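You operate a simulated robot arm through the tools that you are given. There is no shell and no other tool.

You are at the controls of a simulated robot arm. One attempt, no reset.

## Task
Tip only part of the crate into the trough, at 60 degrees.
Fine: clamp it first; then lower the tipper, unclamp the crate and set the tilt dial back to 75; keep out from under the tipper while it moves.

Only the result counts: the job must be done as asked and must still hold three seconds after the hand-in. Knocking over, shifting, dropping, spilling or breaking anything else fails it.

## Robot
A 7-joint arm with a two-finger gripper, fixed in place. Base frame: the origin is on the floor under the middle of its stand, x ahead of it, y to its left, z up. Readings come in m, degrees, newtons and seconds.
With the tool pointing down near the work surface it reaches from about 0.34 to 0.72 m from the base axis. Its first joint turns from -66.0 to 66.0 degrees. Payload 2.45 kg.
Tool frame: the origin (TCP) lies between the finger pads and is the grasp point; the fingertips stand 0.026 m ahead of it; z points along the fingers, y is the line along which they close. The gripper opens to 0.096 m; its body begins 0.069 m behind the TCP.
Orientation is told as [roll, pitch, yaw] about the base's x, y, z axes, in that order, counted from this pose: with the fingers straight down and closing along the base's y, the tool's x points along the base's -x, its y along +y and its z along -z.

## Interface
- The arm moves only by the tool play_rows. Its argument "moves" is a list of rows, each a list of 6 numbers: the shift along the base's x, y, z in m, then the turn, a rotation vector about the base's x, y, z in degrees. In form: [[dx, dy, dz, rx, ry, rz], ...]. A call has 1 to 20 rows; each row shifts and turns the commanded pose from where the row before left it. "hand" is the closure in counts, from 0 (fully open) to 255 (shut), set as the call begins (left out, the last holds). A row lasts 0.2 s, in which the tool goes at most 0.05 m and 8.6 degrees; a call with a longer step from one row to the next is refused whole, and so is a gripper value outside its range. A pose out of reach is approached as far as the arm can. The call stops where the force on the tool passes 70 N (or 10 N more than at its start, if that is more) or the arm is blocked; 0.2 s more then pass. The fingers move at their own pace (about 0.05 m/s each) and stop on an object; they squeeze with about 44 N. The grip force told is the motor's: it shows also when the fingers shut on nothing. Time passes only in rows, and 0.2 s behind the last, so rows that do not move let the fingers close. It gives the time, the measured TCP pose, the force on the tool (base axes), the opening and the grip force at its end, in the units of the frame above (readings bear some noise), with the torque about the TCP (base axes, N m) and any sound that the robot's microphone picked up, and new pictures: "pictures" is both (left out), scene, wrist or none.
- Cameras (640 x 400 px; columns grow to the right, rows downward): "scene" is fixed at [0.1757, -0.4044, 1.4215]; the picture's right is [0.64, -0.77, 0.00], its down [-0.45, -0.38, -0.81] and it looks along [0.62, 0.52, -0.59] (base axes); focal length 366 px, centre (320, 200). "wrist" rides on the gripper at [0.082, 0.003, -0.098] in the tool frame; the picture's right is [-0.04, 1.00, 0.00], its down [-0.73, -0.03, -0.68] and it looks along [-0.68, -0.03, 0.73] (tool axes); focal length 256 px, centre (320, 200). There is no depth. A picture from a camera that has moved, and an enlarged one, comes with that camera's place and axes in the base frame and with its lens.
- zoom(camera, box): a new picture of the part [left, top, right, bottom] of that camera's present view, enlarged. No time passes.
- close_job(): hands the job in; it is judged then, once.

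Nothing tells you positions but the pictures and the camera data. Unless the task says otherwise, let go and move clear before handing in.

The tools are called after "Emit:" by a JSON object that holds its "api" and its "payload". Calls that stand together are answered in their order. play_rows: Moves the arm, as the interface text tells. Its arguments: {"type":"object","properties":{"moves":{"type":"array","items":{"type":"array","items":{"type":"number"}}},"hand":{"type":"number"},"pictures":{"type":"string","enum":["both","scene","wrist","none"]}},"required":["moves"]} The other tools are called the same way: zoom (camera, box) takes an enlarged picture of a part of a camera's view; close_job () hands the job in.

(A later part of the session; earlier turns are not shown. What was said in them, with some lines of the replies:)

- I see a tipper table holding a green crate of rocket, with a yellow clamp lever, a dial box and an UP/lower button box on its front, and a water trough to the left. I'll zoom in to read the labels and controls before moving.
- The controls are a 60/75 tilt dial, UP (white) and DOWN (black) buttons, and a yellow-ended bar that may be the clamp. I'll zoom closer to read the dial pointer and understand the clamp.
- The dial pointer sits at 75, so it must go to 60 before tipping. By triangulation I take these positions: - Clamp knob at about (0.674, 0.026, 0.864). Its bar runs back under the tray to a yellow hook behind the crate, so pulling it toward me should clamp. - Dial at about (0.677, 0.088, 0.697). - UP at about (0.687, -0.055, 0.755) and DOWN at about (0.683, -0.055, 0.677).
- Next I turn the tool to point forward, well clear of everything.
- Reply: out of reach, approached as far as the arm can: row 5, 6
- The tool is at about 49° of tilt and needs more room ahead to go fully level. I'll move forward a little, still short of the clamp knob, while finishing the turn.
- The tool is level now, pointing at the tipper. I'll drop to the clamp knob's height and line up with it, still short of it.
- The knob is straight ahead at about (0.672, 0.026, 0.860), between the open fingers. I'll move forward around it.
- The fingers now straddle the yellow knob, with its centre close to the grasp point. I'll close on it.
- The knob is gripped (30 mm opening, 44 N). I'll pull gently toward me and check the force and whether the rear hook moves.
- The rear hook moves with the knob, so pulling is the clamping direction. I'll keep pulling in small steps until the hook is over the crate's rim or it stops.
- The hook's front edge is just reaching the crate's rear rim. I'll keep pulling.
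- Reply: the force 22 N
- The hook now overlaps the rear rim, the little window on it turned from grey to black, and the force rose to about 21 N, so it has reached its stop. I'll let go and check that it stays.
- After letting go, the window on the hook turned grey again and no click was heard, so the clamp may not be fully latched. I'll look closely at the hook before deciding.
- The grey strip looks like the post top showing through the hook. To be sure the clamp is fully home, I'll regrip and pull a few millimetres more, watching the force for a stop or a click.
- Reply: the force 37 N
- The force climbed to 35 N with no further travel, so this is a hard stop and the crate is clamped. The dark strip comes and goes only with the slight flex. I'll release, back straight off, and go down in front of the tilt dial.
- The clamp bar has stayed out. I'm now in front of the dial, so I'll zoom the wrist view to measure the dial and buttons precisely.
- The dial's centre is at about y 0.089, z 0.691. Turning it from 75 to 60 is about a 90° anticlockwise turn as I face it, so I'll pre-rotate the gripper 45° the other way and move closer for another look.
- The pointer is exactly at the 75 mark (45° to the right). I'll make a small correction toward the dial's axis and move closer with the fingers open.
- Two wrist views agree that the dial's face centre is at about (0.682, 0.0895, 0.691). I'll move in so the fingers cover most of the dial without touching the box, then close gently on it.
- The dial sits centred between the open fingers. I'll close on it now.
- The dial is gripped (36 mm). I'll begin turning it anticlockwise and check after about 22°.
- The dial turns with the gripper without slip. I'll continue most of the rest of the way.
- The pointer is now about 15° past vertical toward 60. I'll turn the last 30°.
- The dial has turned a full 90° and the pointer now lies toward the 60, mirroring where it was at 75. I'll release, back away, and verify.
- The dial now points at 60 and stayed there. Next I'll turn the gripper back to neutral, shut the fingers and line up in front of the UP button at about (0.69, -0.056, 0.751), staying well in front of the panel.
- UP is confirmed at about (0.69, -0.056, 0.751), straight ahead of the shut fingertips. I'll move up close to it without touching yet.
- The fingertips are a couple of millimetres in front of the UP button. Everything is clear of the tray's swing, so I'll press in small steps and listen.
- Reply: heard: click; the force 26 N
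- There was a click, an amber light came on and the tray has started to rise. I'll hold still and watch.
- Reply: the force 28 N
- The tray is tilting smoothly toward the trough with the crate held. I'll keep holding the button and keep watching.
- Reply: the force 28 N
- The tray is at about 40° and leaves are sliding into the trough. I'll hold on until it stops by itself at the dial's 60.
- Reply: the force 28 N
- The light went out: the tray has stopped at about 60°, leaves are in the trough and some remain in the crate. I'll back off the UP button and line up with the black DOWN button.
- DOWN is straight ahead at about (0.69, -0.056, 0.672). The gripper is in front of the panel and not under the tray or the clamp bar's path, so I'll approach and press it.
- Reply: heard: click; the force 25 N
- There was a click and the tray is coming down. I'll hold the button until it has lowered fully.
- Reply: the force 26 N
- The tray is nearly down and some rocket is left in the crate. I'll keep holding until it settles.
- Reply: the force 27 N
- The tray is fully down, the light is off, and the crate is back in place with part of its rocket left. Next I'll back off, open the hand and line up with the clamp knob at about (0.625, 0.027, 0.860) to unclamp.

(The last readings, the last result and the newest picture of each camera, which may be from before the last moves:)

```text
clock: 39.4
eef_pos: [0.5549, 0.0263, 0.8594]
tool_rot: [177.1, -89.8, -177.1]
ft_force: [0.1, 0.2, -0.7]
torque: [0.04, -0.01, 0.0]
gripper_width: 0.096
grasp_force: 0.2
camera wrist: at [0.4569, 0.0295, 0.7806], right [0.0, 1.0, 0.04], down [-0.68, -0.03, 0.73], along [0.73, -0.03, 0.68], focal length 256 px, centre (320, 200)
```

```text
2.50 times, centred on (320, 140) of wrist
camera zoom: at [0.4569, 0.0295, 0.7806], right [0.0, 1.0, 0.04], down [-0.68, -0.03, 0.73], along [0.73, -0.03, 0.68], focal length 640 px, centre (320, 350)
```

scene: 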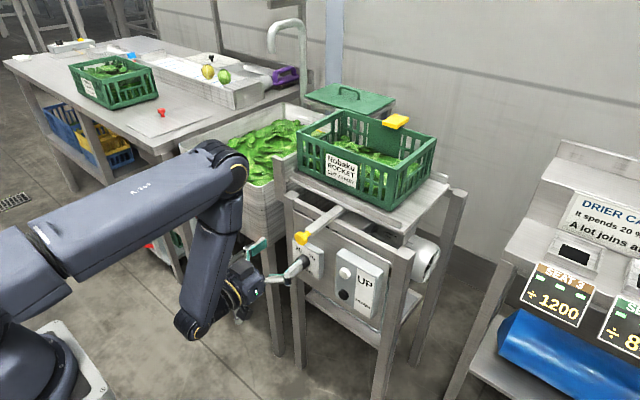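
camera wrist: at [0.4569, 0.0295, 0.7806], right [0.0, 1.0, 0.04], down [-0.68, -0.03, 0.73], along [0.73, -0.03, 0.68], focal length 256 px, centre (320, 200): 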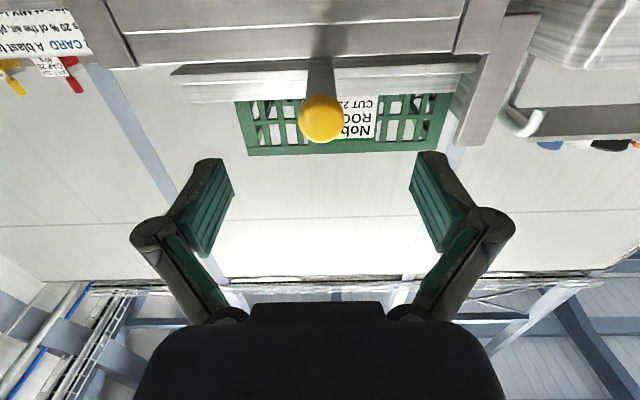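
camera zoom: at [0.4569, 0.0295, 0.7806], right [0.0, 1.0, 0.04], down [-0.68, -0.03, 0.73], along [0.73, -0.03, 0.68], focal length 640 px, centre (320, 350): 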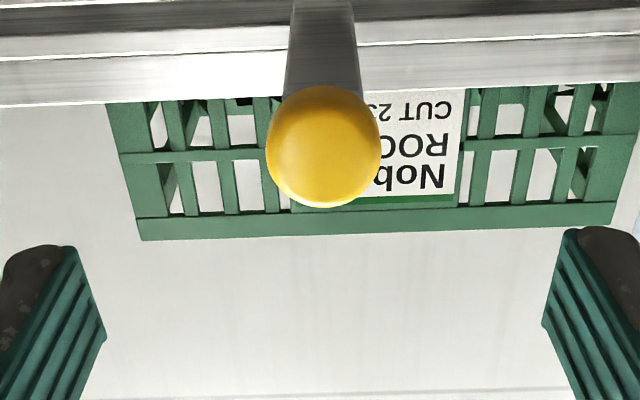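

The knob is centred ahead. I'll move in around it and grip.

Emit:
{"api": "play_rows", "payload": {"moves": [[0.025, 0, 0, 0, 0, 0], [0.025, 0, 0, 0, 0, 0], [0.018, 0, 0, 0, 0, 0], [0, 0, 0, 0, 0, 0]], "hand": 0, "pictures": "none"}}

Emit:
{"api": "play_rows", "payload": {"moves": [[0, 0, 0, 0, 0, 0], [0, 0, 0, 0, 0, 0], [0, 0, 0, 0, 0, 0], [0, 0, 0, 0, 0, 0], [0, 0, 0, 0, 0, 0], [0, 0, 0, 0, 0, 0]], "hand": 255, "pictures": "both"}}

```text
clock: 40.4
eef_pos: [0.6233, 0.0273, 0.8607]
tool_rot: [174.3, -89.8, -174.3]
ft_force: [-0.6, -0.7, -0.5]
torque: [0.0, 0.05, 0.02]
gripper_width: 0.0961
grasp_force: 0.3
```

```text
clock: 41.8
eef_pos: [0.6232, 0.0271, 0.8612]
tool_rot: [155.7, -89.8, -155.6]
ft_force: [-1.5, 5.9, -0.6]
torque: [0.06, -0.01, 0.05]
gripper_width: 0.0305
grasp_force: 45.0
camera wrist: at [0.5253, 0.0304, 0.7806], right [0.0, 1.0, 0.04], down [-0.68, -0.03, 0.73], along [0.73, -0.03, 0.68], focal length 256 px, centre (320, 200)
```

scene: 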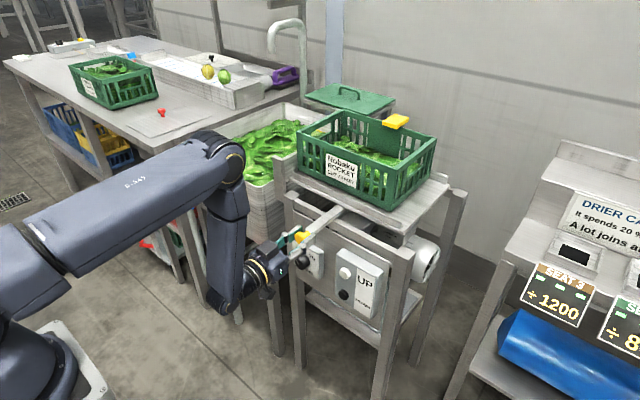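
wrist: 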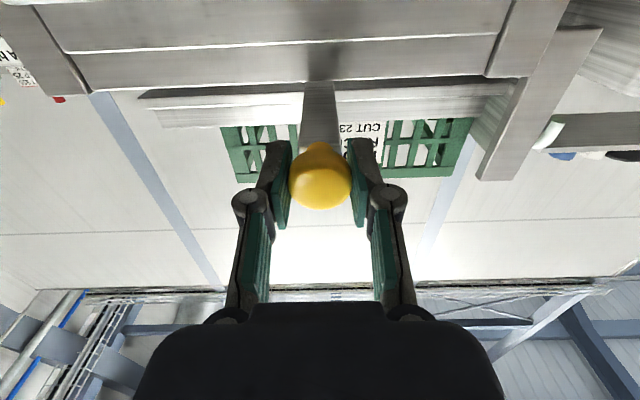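

The knob is gripped. I'll push it back toward its original position at about x 0.675, in small steps.

Emit:
{"api": "play_rows", "payload": {"moves": [[0.005, 0, 0, 0, 0, 0], [0.005, 0, 0, 0, 0, 0], [0.005, 0, 0, 0, 0, 0], [0.005, 0, 0, 0, 0, 0], [0.005, 0, 0, 0, 0, 0], [0.005, 0, 0, 0, 0, 0], [0.005, 0, 0, 0, 0, 0], [0.005, 0, 0, 0, 0, 0]], "pictures": "scene"}}

Emit:
{"api": "zoom", "payload": {"camera": "scene", "box": [380, 95, 440, 145]}}

```text
clock: 43.6
eef_pos: [0.6618, 0.0279, 0.8613]
tool_rot: [-175.6, -89.7, 175.6]
ft_force: [-0.4, 2.3, 10.3]
torque: [-0.02, -1.04, 0.0]
gripper_width: 0.0303
grasp_force: 45.4
```

scene: 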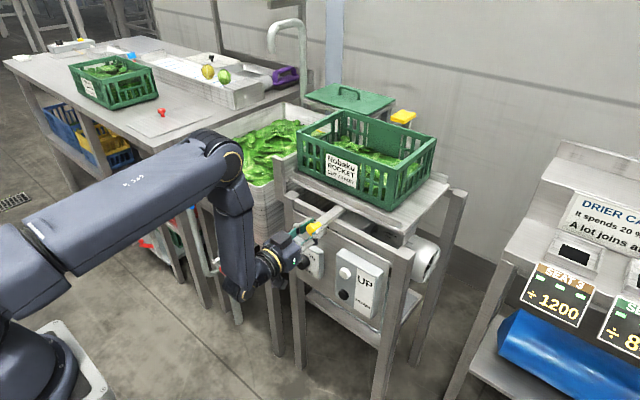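

```text
8.00 times, centred on (410, 120) of scene
camera zoom: at [0.1755, -0.4044, 1.4215], right [0.64, -0.77, 0.0], down [-0.45, -0.38, -0.81], along [0.62, 0.52, -0.59], focal length 2931 px, centre (-400, 840)
```

zoom: 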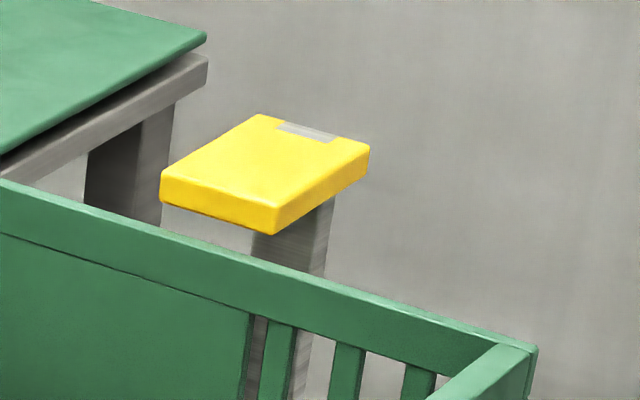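

The hook is now off the rim again. I'll push the last bit to where the knob started, and compare the crate's position on the tray.

Emit:
{"api": "play_rows", "payload": {"moves": [[0.004, 0, -0.001, 0, 0, 0], [0.004, 0, 0, 0, 0, 0], [0.003, 0, 0, 0, 0, 0]], "pictures": "scene"}}

Emit:
{"api": "zoom", "payload": {"camera": "scene", "box": [260, 80, 460, 220]}}

Emit:
{"api": "zoom", "payload": {"camera": "scene", "box": [380, 95, 440, 145]}}

```text
clock: 44.4
eef_pos: [0.6741, 0.0266, 0.861]
tool_rot: [-177.0, -89.6, 176.8]
ft_force: [-13.9, 0.8, 27.0]
torque: [-0.02, 0.23, 0.03]
gripper_width: 0.0306
grasp_force: 45.1
```

scene: 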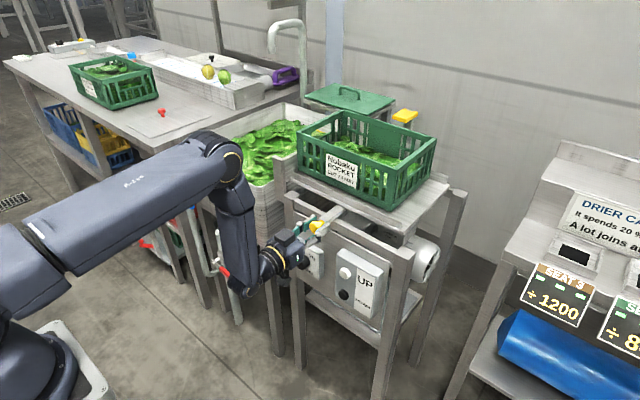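

```text
2.86 times, centred on (360, 150) of scene
camera zoom: at [0.1748, -0.4045, 1.4216], right [0.64, -0.77, 0.0], down [-0.45, -0.38, -0.81], along [0.62, 0.52, -0.59], focal length 1047 px, centre (206, 343)
```

zoom: 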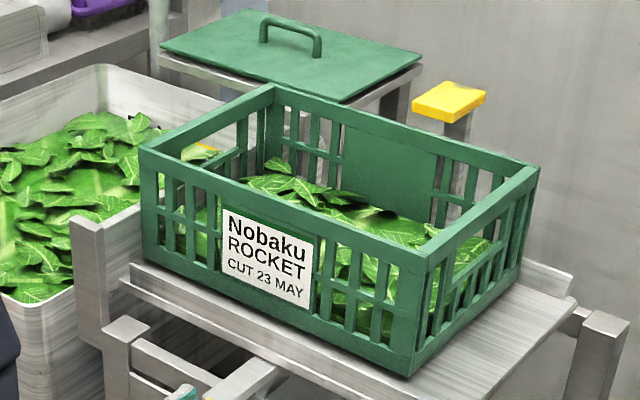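

```text
8.00 times, centred on (410, 120) of scene
camera zoom: at [0.1748, -0.4045, 1.4216], right [0.64, -0.77, 0.0], down [-0.45, -0.38, -0.81], along [0.62, 0.52, -0.59], focal length 2931 px, centre (-400, 840)
```

zoom: 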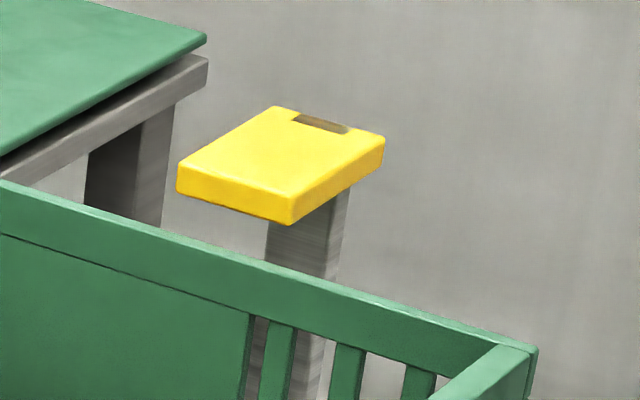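

The knob met its stop at x about 0.674, and the hook is back exactly where it was at the start, clear of the crate. I'll release and back straight off.

Emit:
{"api": "play_rows", "payload": {"moves": [[-0.001, 0, 0.001, 0, 0, 0], [0, 0, 0, 0, 0, 0], [0, 0, 0, 0, 0, 0], [0, 0, 0, 0, 0, 0], [0, 0, 0, 0, 0, 0], [-0.03, 0, 0, 0, 0, 0], [-0.04, 0, 0, 0, 0, 0], [-0.04, 0, 0, 0, 0, 0]], "hand": 0, "pictures": "both"}}

Emit:
{"api": "zoom", "payload": {"camera": "scene", "box": [260, 80, 460, 220]}}

Emit:
{"api": "zoom", "payload": {"camera": "scene", "box": [260, 200, 400, 310]}}

```text
clock: 46.2
eef_pos: [0.562, 0.0286, 0.8608]
tool_rot: [-170.1, -89.9, 170.0]
ft_force: [-0.3, 0.5, 0.6]
torque: [0.0, 0.02, -0.02]
gripper_width: 0.0959
grasp_force: 0.1
camera wrist: at [0.4638, 0.0307, 0.7807], right [0.0, 1.0, 0.04], down [-0.68, -0.03, 0.73], along [0.73, -0.03, 0.68], focal length 256 px, centre (320, 200)
```

scene: 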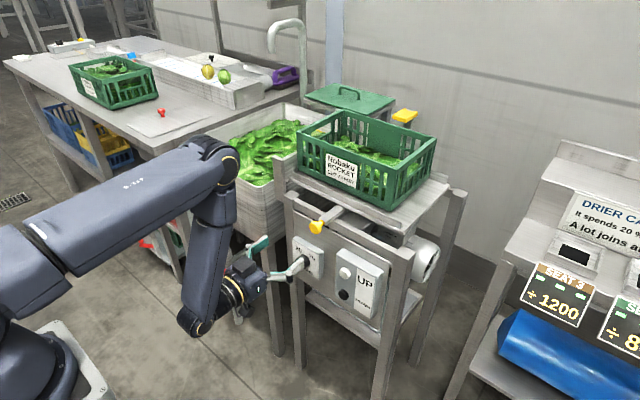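
wrist: 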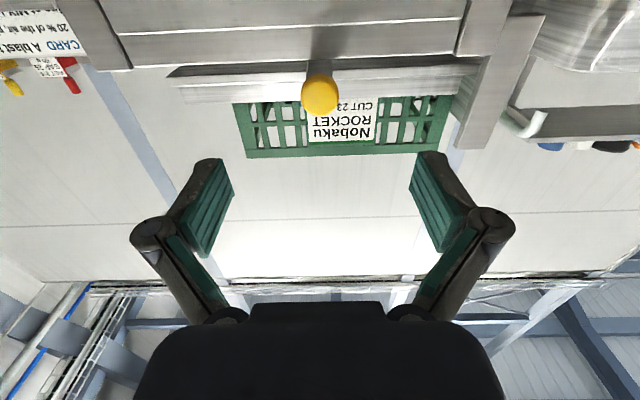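

```text
2.86 times, centred on (360, 150) of scene
camera zoom: at [0.1758, -0.4044, 1.4215], right [0.64, -0.77, 0.0], down [-0.45, -0.38, -0.81], along [0.62, 0.52, -0.59], focal length 1047 px, centre (206, 343)
```

zoom: 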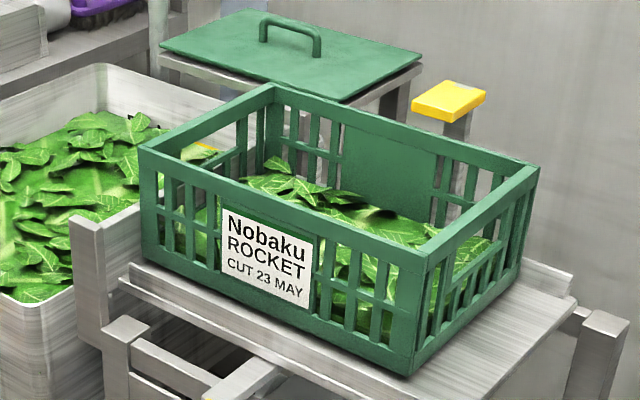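

```text
3.64 times, centred on (330, 255) of scene
camera zoom: at [0.1758, -0.4044, 1.4215], right [0.64, -0.77, 0.0], down [-0.45, -0.38, -0.81], along [0.62, 0.52, -0.59], focal length 1332 px, centre (284, 0)
```

zoom: 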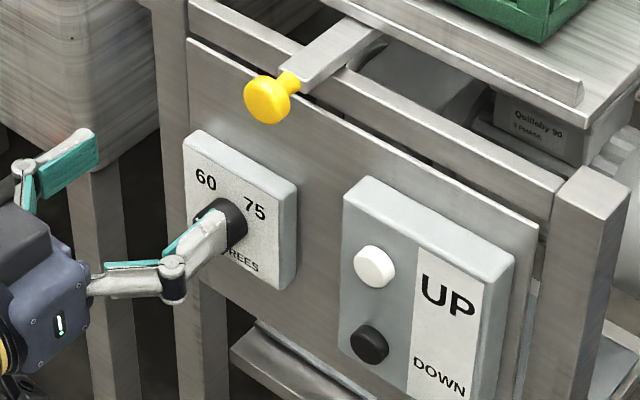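

The clamp looks fully open and the crate is sitting on the tray. I'll compare the knob closely with the very first picture, using the same view.

Emit:
{"api": "zoom", "payload": {"camera": "scene", "box": [300, 195, 380, 245]}}

Emit:
{"api": "zoom", "payload": {"camera": "scene", "box": [380, 95, 440, 145]}}

```text
8.00 times, centred on (340, 220) of scene
camera zoom: at [0.1758, -0.4044, 1.4215], right [0.64, -0.77, 0.0], down [-0.45, -0.38, -0.81], along [0.62, 0.52, -0.59], focal length 2931 px, centre (160, 40)
```

zoom: 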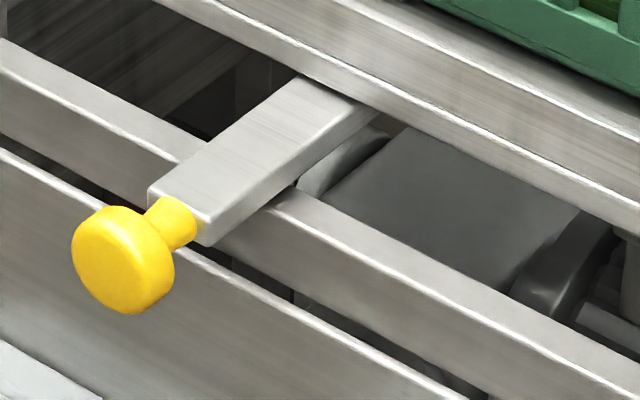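

```text
8.00 times, centred on (410, 120) of scene
camera zoom: at [0.1758, -0.4044, 1.4215], right [0.64, -0.77, 0.0], down [-0.45, -0.38, -0.81], along [0.62, 0.52, -0.59], focal length 2931 px, centre (-400, 840)
```

zoom: 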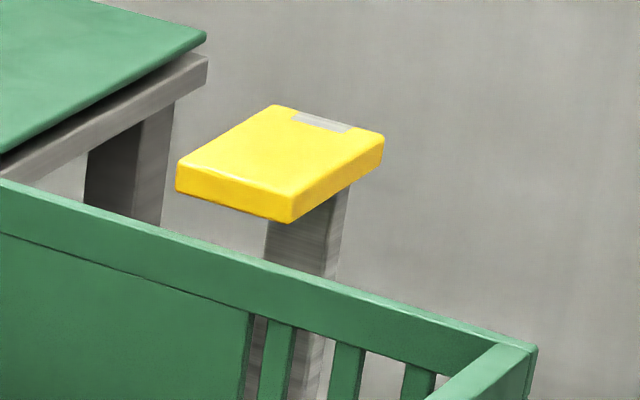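

The clamp is exactly back where it began. Now I'll go back to the dial with the gripper pre-turned the other way, to bring the pointer back to 75.

Emit:
{"api": "play_rows", "payload": {"moves": [[0, 0.01, -0.03, -7.5, 0, 0], [0, 0.01, -0.03, -7.5, 0, 0], [0, 0.01, -0.03, -7.5, 0, 0], [0, 0.01, -0.03, -7.5, 0, 0], [0, 0.01, -0.03, -7.5, 0, 0], [0, 0.0115, -0.0195, -7.5, 0, 0], [0.03, 0, 0, 0, 0, 0], [0.03, 0, 0, 0, 0, 0], [0, 0, 0, 0, 0, 0]], "hand": 0, "pictures": "both"}}

Emit:
{"api": "zoom", "payload": {"camera": "wrist", "box": [220, 50, 420, 220]}}

```text
clock: 48.2
eef_pos: [0.6225, 0.0912, 0.6908]
tool_rot: [-90.1, -45.0, 90.1]
ft_force: [-0.2, 0.0, -0.5]
torque: [-0.02, -0.01, -0.01]
gripper_width: 0.0961
grasp_force: 0.0
camera wrist: at [0.5257, 0.0355, 0.6321], right [0.0, 0.73, -0.68], down [-0.68, 0.5, 0.54], along [0.73, 0.46, 0.5], focal length 256 px, centre (320, 200)
```

scene: 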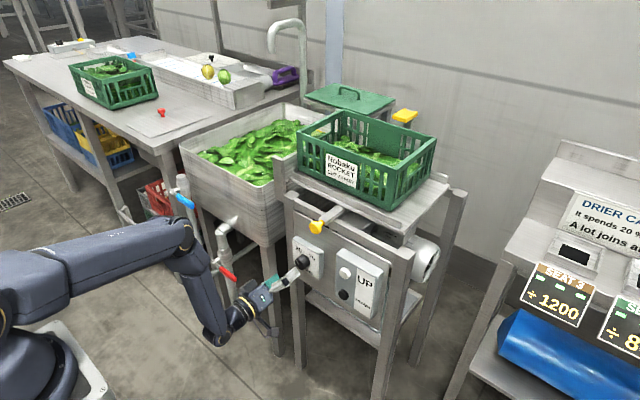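
wrist: 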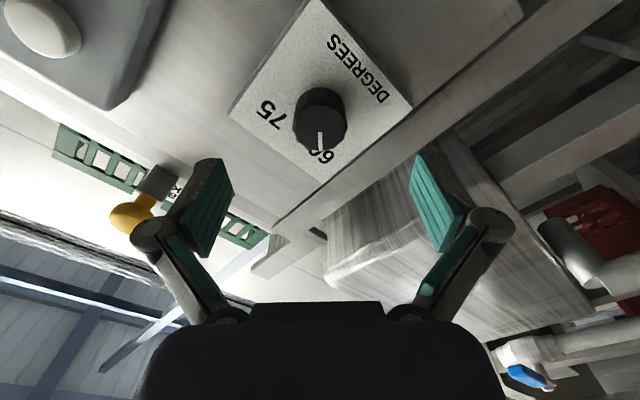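

```text
2.35 times, centred on (320, 135) of wrist
camera zoom: at [0.5257, 0.0355, 0.6321], right [0.0, 0.73, -0.68], down [-0.68, 0.5, 0.54], along [0.73, 0.46, 0.5], focal length 602 px, centre (320, 353)
```

zoom: 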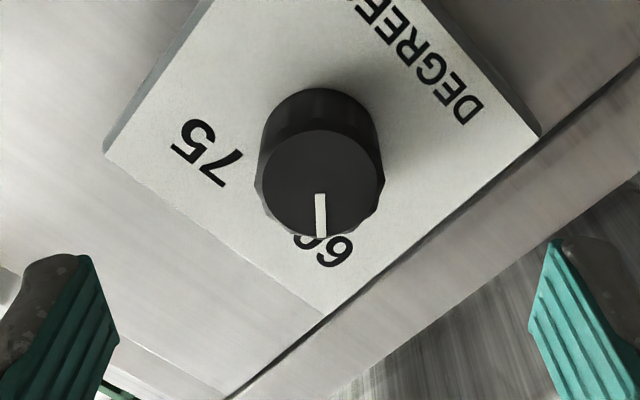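

The dial is centred ahead and still at 60. I'll move in and grip it.

Emit:
{"api": "play_rows", "payload": {"moves": [[0.02, -0.001, 0, 0, 0, 0], [0.02, 0, 0, 0, 0, 0], [0.014, 0, 0, 0, 0, 0], [0, 0, 0, 0, 0, 0]], "hand": 0, "pictures": "wrist"}}

Emit:
{"api": "play_rows", "payload": {"moves": [[0, 0, 0, 0, 0, 0], [0, 0, 0, 0, 0, 0], [0, 0, 0, 0, 0, 0], [0, 0, 0, 0, 0, 0], [0, 0, 0, 0, 0, 0], [0, 0, 0, 0, 0, 0]], "hand": 255, "pictures": "wrist"}}

```text
clock: 49.2
eef_pos: [0.6782, 0.0889, 0.6901]
tool_rot: [-90.1, -45.0, 90.1]
ft_force: [-0.6, -0.3, -0.3]
torque: [0.0, -0.02, -0.02]
gripper_width: 0.096
grasp_force: 0.1
camera wrist: at [0.5804, 0.0331, 0.6311], right [0.0, 0.73, -0.68], down [-0.68, 0.5, 0.54], along [0.73, 0.46, 0.5], focal length 256 px, centre (320, 200)
```

wrist: 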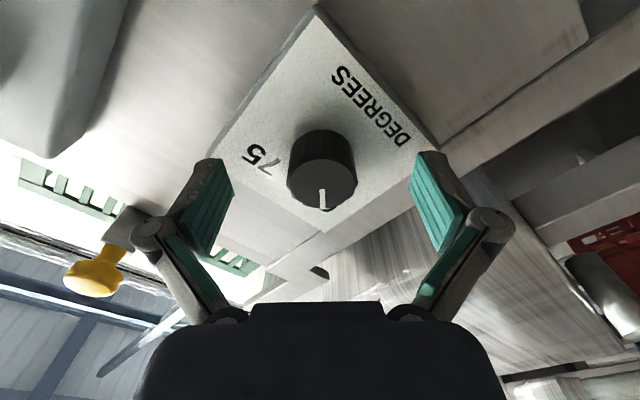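

```text
clock: 50.6
eef_pos: [0.6788, 0.089, 0.6887]
tool_rot: [-90.0, -45.0, 90.1]
ft_force: [4.2, 6.5, -7.8]
torque: [0.0, 0.36, 0.1]
gripper_width: 0.0352
grasp_force: 44.8
camera wrist: at [0.5801, 0.0337, 0.6307], right [0.0, 0.73, -0.68], down [-0.68, 0.5, 0.54], along [0.73, 0.46, 0.5], focal length 256 px, centre (320, 200)
```

wrist: 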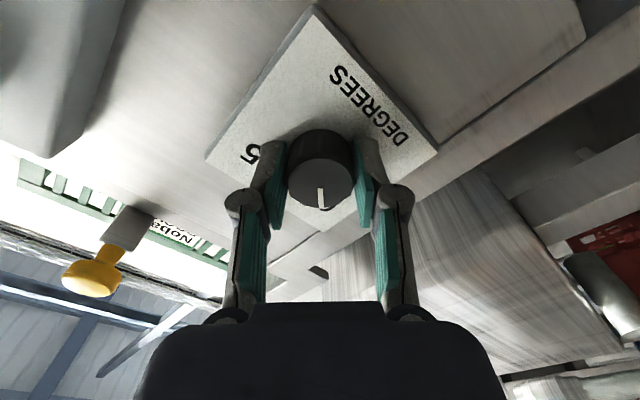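

The dial is gripped at 35 mm. I'll turn it 90° clockwise back toward 75, checking partway.

Emit:
{"api": "play_rows", "payload": {"moves": [[0, 0.0005, -0.0005, 7.5, 0, 0], [0, 0, 0, 7.5, 0, 0], [0, 0, 0, 7.5, 0, 0], [0, 0, 0, 7.5, 0, 0], [0, 0, 0, 7.5, 0, 0], [0, 0, 0, 7.5, 0, 0], [0, 0, 0, 7.5, 0, 0], [0, 0, 0, 7.5, 0, 0]], "pictures": "wrist"}}

Emit:
{"api": "zoom", "payload": {"camera": "wrist", "box": [220, 100, 420, 260]}}

```text
clock: 52.4
eef_pos: [0.6781, 0.0902, 0.69]
tool_rot: [90.1, -74.9, -89.9]
ft_force: [23.1, 19.2, -10.1]
torque: [-0.03, 1.22, 0.47]
gripper_width: 0.0356
grasp_force: 45.5
camera wrist: at [0.58, 0.1139, 0.6127], right [0.0, 0.95, 0.3], down [-0.68, -0.22, 0.7], along [0.73, -0.2, 0.65], focal length 256 px, centre (320, 200)
```

wrist: 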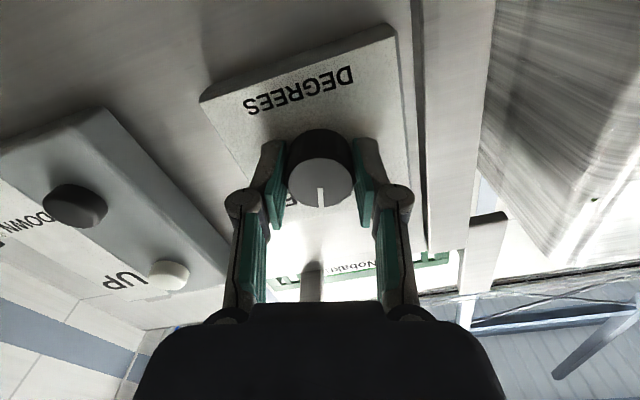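

```text
2.50 times, centred on (320, 180) of wrist
camera zoom: at [0.58, 0.1139, 0.6127], right [0.0, 0.95, 0.3], down [-0.68, -0.22, 0.7], along [0.73, -0.2, 0.65], focal length 640 px, centre (320, 250)
```

zoom: 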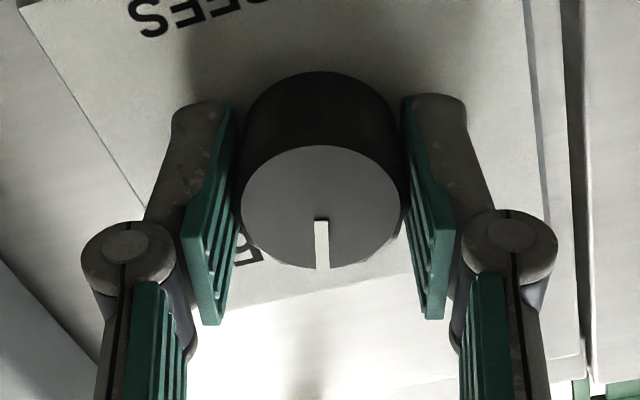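

It is turning well, at about 15° past vertical toward 75, with a little side load. I'll relieve that slightly while finishing the last 30°.

Emit:
{"api": "play_rows", "payload": {"moves": [[0.001, 0.001, -0.0005, 7.5, 0, 0], [0.0005, 0.0005, 0, 7.5, 0, 0], [0, 0, 0, 7.5, 0, 0], [0, 0, 0, 7.5, 0, 0]], "pictures": "wrist"}}

Emit:
{"api": "zoom", "payload": {"camera": "wrist", "box": [220, 100, 420, 260]}}

```text
clock: 53.4
eef_pos: [0.6775, 0.0888, 0.6901]
tool_rot: [90.1, -44.8, -90.2]
ft_force: [-5.9, 14.5, 5.8]
torque: [-0.36, -0.39, 0.23]
gripper_width: 0.0357
grasp_force: 45.3
camera wrist: at [0.5802, 0.15, 0.6351], right [0.0, 0.68, 0.74], down [-0.68, -0.54, 0.5], along [0.73, -0.5, 0.46], focal length 256 px, centre (320, 200)
```

wrist: 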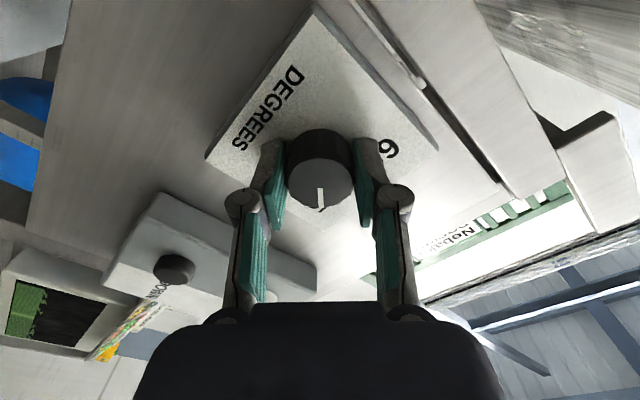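

```text
2.50 times, centred on (320, 180) of wrist
camera zoom: at [0.5802, 0.15, 0.6351], right [0.0, 0.68, 0.74], down [-0.68, -0.54, 0.5], along [0.73, -0.5, 0.46], focal length 640 px, centre (320, 250)
```

zoom: 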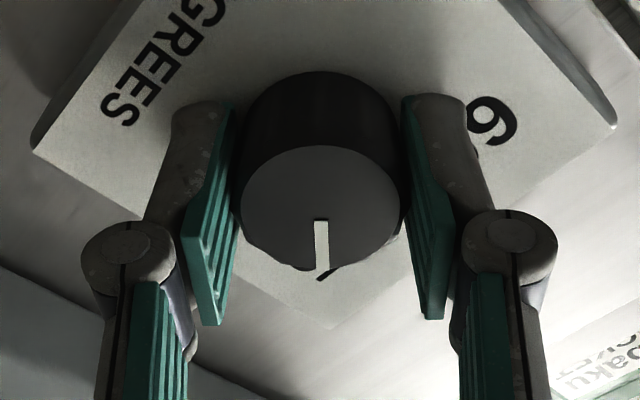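

The pointer is back at the same angle as at the start and I feel the end stop. I'll release, back off and verify.

Emit:
{"api": "play_rows", "payload": {"moves": [[0, 0, 0, 0, 0, 0], [0, 0, 0, 0, 0, 0], [0, 0, 0, 0, 0, 0], [0, 0, 0, 0, 0, 0], [-0.03, 0, 0, 0, 0, 0], [-0.04, 0, 0, 0, 0, 0], [-0.045, 0, 0, 0, 0, 0]], "hand": 0, "pictures": "both"}}

Emit:
{"api": "zoom", "payload": {"camera": "wrist", "box": [230, 0, 410, 150]}}

Emit:
{"api": "zoom", "payload": {"camera": "scene", "box": [288, 230, 332, 285]}}

Emit:
{"api": "zoom", "payload": {"camera": "scene", "box": [190, 60, 470, 240]}}

```text
clock: 55.0
eef_pos: [0.5627, 0.0903, 0.6881]
tool_rot: [90.1, -45.1, -90.2]
ft_force: [0.6, -0.2, -0.2]
torque: [0.01, 0.01, 0.01]
gripper_width: 0.096
grasp_force: 0.1
camera wrist: at [0.4658, 0.1504, 0.6339], right [0.0, 0.68, 0.73], down [-0.68, -0.54, 0.5], along [0.73, -0.5, 0.46], focal length 256 px, centre (320, 200)
```

scene: 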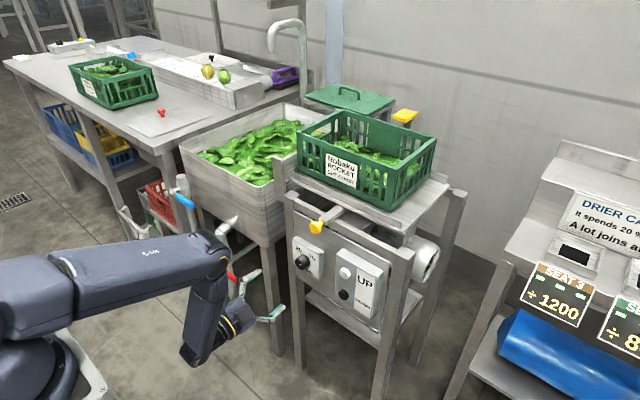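
wrist: 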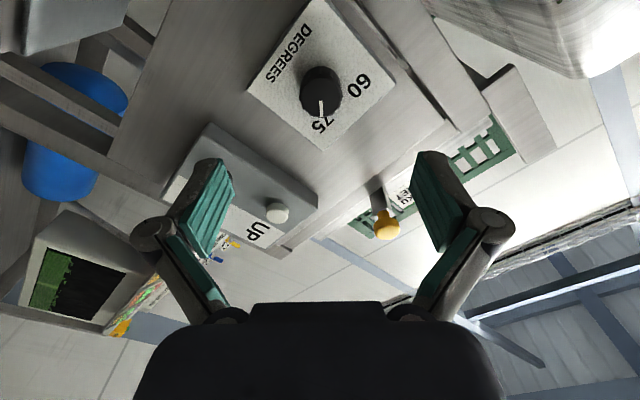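

```text
2.67 times, centred on (320, 75) of wrist
camera zoom: at [0.4658, 0.1504, 0.6339], right [0.0, 0.68, 0.73], down [-0.68, -0.54, 0.5], along [0.73, -0.5, 0.46], focal length 683 px, centre (320, 533)
```

zoom: 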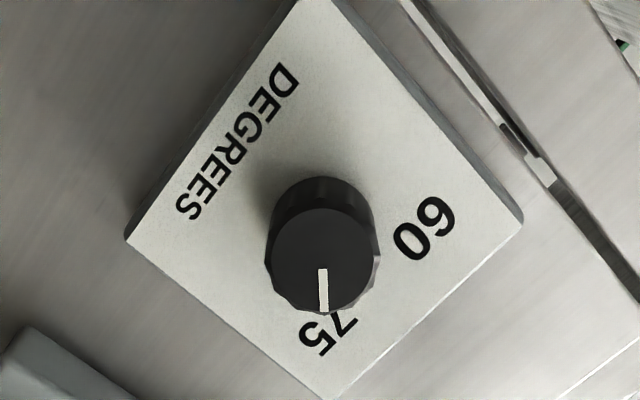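

```text
7.27 times, centred on (310, 258) of scene
camera zoom: at [0.1758, -0.4044, 1.4215], right [0.64, -0.77, 0.0], down [-0.45, -0.38, -0.81], along [0.62, 0.52, -0.59], focal length 2664 px, centre (393, -218)
```

zoom: 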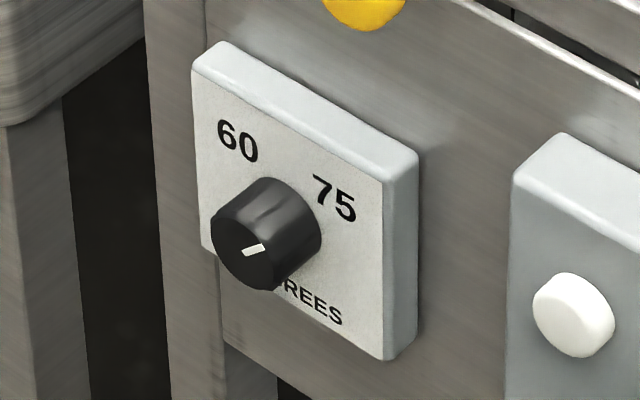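

```text
2.22 times, centred on (330, 150) of scene
camera zoom: at [0.1758, -0.4044, 1.4215], right [0.64, -0.77, 0.0], down [-0.45, -0.38, -0.81], along [0.62, 0.52, -0.59], focal length 814 px, centre (298, 311)
```

zoom: 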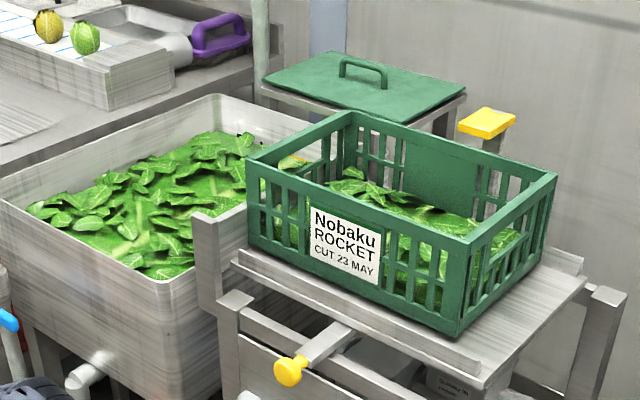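

The final state is as asked:
- **Dial:** back at 75, matching the first picture.
- **Tipper:** down, with the light off.
- **Clamp:** open, with the crate sitting on the tray.
- **Rocket:** part of it is in the trough and the rest is in the crate, with nothing visibly spilled.

The gripper is open and clear of everything, so I'm handing in.

Emit:
{"api": "close_job", "payload": {}}

```text
The job is handed in.
```

I tipped part of the crate of rocket into the trough with the tilt dial at 60, and the job is handed in. I don't have the judge's result.

- **Clamp:** I pulled the knob to its stop before tipping, with the hook over the crate's rear rim. After lowering, I pushed it back to exactly where it started.
- **Tipping:** I held UP until the tipper stopped by itself and its light went out. The 60 degrees comes from the dial setting; by eye the tilt looked about right. I then held DOWN until it was fully lowered.
- **Dial:** it is back at 75, matching the first picture.
- **Clearance:** I kept the arm in front of the control panel, out from under the tipper, while it moved.

The crate ended up a few millimetres off its starting place and turned very slightly on the tray, probably from sliding during the tip. It is fully on the tray, and I saw nothing spilled or knocked over.
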